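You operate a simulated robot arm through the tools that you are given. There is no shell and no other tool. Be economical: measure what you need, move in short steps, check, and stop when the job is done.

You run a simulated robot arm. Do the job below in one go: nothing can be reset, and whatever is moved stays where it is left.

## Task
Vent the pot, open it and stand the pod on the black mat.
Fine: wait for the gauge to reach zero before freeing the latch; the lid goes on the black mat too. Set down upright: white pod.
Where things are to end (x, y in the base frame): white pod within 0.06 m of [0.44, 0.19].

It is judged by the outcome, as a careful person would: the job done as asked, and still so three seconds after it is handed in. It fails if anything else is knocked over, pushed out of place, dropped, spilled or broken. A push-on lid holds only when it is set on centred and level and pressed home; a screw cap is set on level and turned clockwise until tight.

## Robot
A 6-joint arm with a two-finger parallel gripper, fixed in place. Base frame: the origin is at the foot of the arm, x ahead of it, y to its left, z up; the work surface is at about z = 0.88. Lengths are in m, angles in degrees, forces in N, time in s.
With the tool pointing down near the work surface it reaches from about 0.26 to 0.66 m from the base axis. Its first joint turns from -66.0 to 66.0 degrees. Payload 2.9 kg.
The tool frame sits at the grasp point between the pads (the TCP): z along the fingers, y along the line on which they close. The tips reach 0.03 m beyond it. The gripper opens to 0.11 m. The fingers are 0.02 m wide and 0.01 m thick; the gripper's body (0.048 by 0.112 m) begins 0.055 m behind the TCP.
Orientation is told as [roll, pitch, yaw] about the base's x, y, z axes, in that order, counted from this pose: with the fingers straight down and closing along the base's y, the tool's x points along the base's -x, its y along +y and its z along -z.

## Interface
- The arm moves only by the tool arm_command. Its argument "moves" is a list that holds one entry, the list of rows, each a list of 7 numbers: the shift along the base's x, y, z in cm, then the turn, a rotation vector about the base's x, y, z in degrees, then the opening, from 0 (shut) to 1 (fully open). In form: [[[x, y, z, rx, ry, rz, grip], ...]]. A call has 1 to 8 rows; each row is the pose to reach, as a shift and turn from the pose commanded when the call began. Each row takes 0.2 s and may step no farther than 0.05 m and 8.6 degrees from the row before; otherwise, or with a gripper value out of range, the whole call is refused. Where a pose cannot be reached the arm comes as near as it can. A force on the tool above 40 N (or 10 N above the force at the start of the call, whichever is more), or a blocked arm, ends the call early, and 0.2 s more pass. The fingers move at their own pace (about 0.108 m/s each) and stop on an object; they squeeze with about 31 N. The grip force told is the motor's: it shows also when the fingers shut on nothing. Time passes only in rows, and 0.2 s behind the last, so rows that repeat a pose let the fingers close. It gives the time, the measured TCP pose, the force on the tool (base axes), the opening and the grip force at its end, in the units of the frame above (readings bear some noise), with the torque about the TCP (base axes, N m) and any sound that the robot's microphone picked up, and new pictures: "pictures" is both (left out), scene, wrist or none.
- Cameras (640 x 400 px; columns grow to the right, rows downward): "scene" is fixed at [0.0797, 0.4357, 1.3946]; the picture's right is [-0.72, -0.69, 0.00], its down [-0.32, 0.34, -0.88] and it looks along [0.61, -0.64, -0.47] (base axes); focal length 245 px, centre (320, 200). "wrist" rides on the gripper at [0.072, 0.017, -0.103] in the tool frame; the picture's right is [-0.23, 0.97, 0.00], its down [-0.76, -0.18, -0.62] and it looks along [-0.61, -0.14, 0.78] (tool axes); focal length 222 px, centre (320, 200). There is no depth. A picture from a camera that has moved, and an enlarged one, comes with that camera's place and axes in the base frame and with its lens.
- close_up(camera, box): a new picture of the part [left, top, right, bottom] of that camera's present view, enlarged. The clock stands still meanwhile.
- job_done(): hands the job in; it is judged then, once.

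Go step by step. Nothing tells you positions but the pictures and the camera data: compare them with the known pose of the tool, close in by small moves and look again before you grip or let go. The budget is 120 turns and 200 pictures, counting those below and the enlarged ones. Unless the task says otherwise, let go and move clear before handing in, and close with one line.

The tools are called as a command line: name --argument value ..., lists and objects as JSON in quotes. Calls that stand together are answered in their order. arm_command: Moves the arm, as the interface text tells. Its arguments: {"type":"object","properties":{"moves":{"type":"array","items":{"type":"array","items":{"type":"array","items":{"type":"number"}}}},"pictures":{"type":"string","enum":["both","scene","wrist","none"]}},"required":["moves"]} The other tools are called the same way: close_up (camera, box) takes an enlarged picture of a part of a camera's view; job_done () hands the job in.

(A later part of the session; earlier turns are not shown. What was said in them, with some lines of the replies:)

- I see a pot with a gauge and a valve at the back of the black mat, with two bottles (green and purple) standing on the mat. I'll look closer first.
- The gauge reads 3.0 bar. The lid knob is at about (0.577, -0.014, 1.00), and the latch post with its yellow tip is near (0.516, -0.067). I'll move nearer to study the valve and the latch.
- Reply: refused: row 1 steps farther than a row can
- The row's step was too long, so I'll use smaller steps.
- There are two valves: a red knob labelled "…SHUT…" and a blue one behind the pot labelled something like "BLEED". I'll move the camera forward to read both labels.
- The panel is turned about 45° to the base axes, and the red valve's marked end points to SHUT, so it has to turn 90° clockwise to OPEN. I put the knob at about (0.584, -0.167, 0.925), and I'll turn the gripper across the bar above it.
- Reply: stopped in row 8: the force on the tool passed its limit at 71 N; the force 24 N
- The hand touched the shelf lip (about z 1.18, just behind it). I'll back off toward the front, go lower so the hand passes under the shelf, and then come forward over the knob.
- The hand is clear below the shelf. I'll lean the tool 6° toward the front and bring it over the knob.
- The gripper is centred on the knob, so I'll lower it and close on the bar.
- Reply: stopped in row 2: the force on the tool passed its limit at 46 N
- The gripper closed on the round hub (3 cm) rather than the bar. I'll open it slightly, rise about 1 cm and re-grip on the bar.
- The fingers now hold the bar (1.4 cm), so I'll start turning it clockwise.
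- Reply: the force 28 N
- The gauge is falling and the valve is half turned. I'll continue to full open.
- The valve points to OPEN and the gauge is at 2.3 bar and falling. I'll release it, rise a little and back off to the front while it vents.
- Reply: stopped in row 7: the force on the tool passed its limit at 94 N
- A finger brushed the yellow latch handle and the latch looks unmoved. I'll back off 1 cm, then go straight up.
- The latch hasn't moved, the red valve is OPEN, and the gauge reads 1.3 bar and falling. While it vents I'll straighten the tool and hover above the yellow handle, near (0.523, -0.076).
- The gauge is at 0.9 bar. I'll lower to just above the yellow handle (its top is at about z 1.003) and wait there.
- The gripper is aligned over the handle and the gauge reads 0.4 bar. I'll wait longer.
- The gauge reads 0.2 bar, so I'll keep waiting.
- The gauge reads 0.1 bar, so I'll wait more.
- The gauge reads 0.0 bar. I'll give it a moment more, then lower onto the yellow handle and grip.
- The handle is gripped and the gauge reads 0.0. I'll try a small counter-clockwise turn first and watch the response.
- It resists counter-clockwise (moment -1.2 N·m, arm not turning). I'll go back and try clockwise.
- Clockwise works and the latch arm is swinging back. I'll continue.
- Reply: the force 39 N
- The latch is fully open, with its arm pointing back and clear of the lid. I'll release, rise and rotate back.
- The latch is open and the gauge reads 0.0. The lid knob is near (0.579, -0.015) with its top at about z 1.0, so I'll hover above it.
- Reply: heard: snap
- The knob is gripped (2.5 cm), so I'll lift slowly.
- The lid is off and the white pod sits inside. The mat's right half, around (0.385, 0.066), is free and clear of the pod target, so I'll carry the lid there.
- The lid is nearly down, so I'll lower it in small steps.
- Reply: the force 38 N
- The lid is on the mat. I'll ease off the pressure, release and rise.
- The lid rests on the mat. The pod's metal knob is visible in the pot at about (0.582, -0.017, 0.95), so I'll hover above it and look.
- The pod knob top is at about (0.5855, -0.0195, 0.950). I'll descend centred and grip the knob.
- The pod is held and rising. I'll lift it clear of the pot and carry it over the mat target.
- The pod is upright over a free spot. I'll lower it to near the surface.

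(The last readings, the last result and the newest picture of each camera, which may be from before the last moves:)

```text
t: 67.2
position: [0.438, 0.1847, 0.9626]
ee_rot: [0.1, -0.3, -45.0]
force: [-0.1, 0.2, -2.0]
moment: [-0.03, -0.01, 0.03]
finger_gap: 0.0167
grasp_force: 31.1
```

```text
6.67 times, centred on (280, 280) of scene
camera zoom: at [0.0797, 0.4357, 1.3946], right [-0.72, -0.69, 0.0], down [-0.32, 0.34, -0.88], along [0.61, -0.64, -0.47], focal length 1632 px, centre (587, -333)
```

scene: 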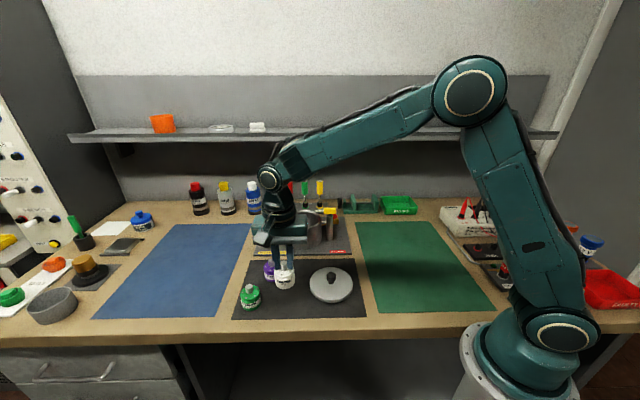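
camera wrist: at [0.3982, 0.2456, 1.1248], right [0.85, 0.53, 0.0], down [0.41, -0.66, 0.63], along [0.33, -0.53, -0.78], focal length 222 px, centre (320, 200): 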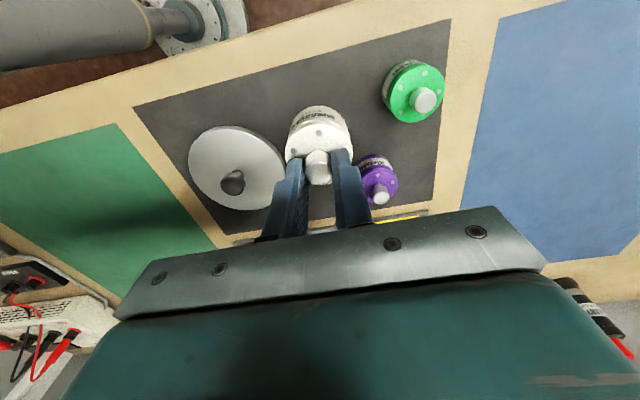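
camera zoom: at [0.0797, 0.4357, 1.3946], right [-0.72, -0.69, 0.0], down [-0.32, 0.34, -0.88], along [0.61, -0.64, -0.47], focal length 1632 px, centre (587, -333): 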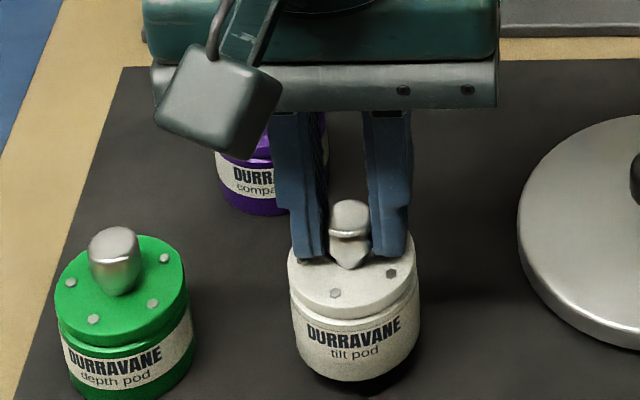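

It's still slightly above the mat, so I'll keep lowering.

arm_command --moves '[[[0, 0, -0.2, 0, 0, 0, 0], [0, 0, -0.4, 0, 0, 0, 0], [0, 0, -0.6, 0, 0, 0, 0], [0, 0, -0.6, 0, 0, 0, 0]]]' --pictures "none"

close_up --camera "scene" --box '[240, 250, 320, 310]'

```text
t: 68.2
position: [0.4375, 0.1839, 0.9571]
ee_rot: [0.1, -0.2, -45.1]
force: [1.1, -0.3, -1.6]
moment: [0.0, 0.0, -0.01]
finger_gap: 0.0166
grasp_force: 30.7
```

```text
6.67 times, centred on (280, 280) of scene
camera zoom: at [0.0797, 0.4357, 1.3946], right [-0.72, -0.69, 0.0], down [-0.32, 0.34, -0.88], along [0.61, -0.64, -0.47], focal length 1632 px, centre (587, -333)
```

zoom: 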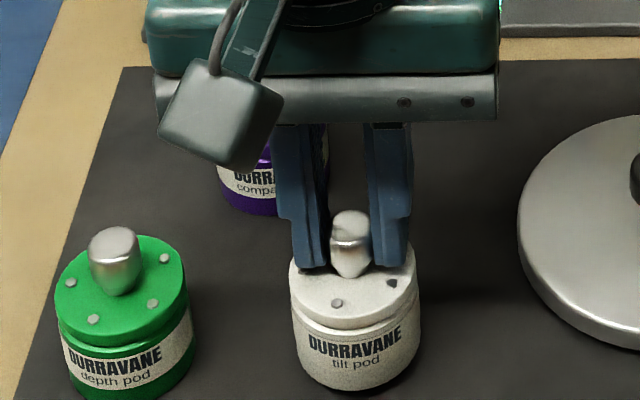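

arm_command --moves '[[[0, 0, -0.15, 0, 0, 0, 0], [0, 0, -0.3, 0, 0, 0, 0], [0, 0, -0.4, 0, 0, 0, 0], [0, 0, -0.4, 0, 0, 0, 0]]]' --pictures "none"

close_up --camera "scene" --box '[240, 255, 320, 315]'

```text
t: 69.2
position: [0.4376, 0.1848, 0.953]
ee_rot: [0.0, -0.2, -45.2]
force: [0.5, 0.2, -1.6]
moment: [0.01, 0.03, -0.03]
finger_gap: 0.0166
grasp_force: 30.8
```

```text
6.67 times, centred on (280, 285) of scene
camera zoom: at [0.0797, 0.4357, 1.3946], right [-0.72, -0.69, 0.0], down [-0.32, 0.34, -0.88], along [0.61, -0.64, -0.47], focal length 1632 px, centre (587, -367)
```

zoom: 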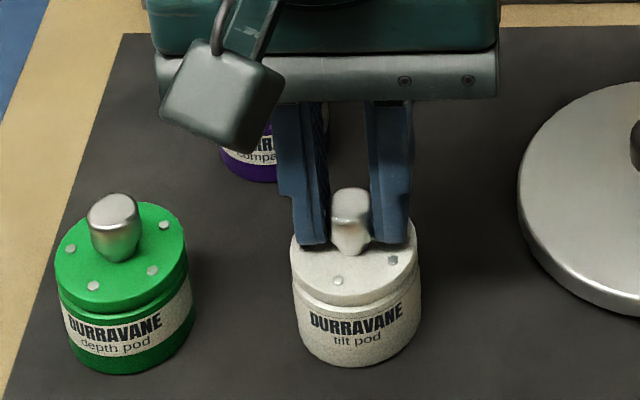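

It's very close now. I'll keep going to contact.

arm_command --moves '[[[0, 0, -0.1, 0, 0, 0, 0], [0, 0, -0.2, 0, 0, 0, 0], [0, 0, -0.2, 0, 0, 0, 0]]]' --pictures "none"

arm_command --moves '[[[0, 0, -0.1, 0, 0, 0, 0], [0, 0, -0.2, 0, 0, 0, 0], [0, 0, -0.2, 0, 0, 0, 0]]]' --pictures "none"

```text
t: 70.0
position: [0.4381, 0.1853, 0.9528]
ee_rot: [0.1, -0.2, -45.0]
force: [-3.4, -0.8, 19.8]
moment: [-0.07, 0.43, -0.04]
finger_gap: 0.0167
grasp_force: 30.8
```

```text
t: 70.8
position: [0.4388, 0.1839, 0.9504]
ee_rot: [0.3, -0.3, -45.2]
force: [-2.8, -4.0, 30.9]
moment: [-0.27, 0.36, -0.03]
finger_gap: 0.017
grasp_force: 31.2
```

The pod is in firm contact with the mat. I'll ease off, release and rise straight up.

arm_command --moves '[[[0, 0, 0.25, 0, 0, 0, 0], [0, 0, 0.25, 0, 0, 0, 0.1], [0, 0, 0.25, 0, 0, 0, 0.3], [0, 0, 0.25, 0, 0, 0, 0.35], [0, 0, 3, 0, 0, 0, 0.35], [0, 0, 7, 0, 0, 0, 0.35], [0, 0, 11.5, 0, 0, 0, 0.35], [0, 0, 16, 0, 0, 0, 0.35]]]' --pictures "both"

close_up --camera "scene" --box '[220, 190, 380, 330]'

```text
t: 72.6
position: [0.4387, 0.183, 1.1107]
ee_rot: [-0.1, -0.1, -45.1]
force: [-0.2, -0.7, 0.5]
moment: [0.0, 0.02, -0.01]
finger_gap: 0.0384
grasp_force: 0.0
camera wrist: at [0.3994, 0.2467, 1.2137], right [0.85, 0.53, 0.0], down [0.41, -0.66, 0.63], along [0.33, -0.53, -0.78], focal length 222 px, centre (320, 200)
```

scene: 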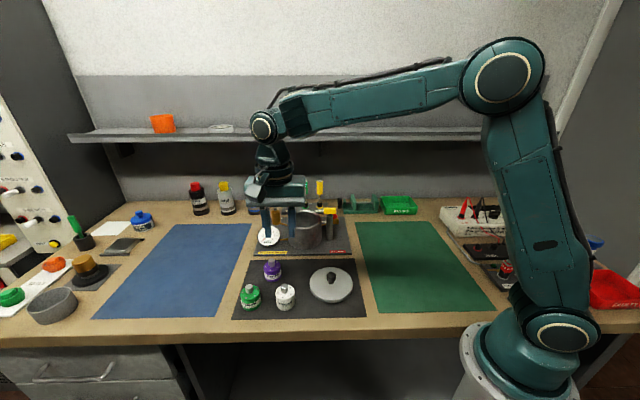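
wrist: 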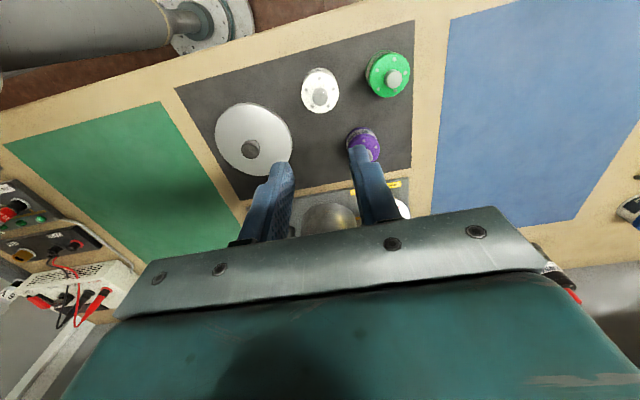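

```text
2.86 times, centred on (300, 260) of scene
camera zoom: at [0.0796, 0.4356, 1.3946], right [-0.72, -0.69, 0.0], down [-0.32, 0.34, -0.88], along [0.61, -0.64, -0.47], focal length 700 px, centre (377, 29)
```

zoom: 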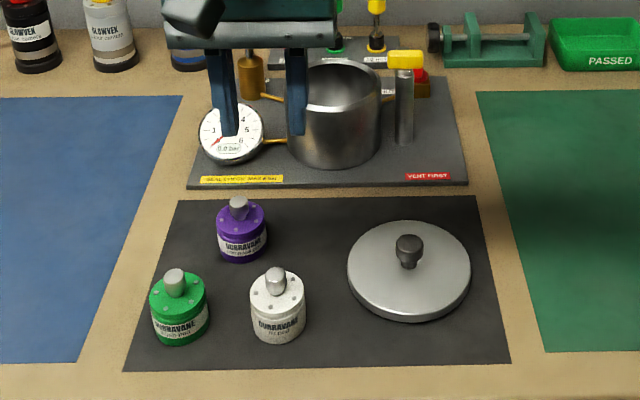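

The white pod stands upright on the mat near (0.438, 0.184), and the lid lies flat on the mat. The gripper is clear and nothing else has been disturbed, so I'm handing in.

job_done

```text
The job is handed in.
```

I vented the pot until the gauge read 0.0 bar, then freed the latch. The lid lies flat on the black mat, and the white pod stands upright on it at about (0.438, 0.184), within the 0.06 m limit.
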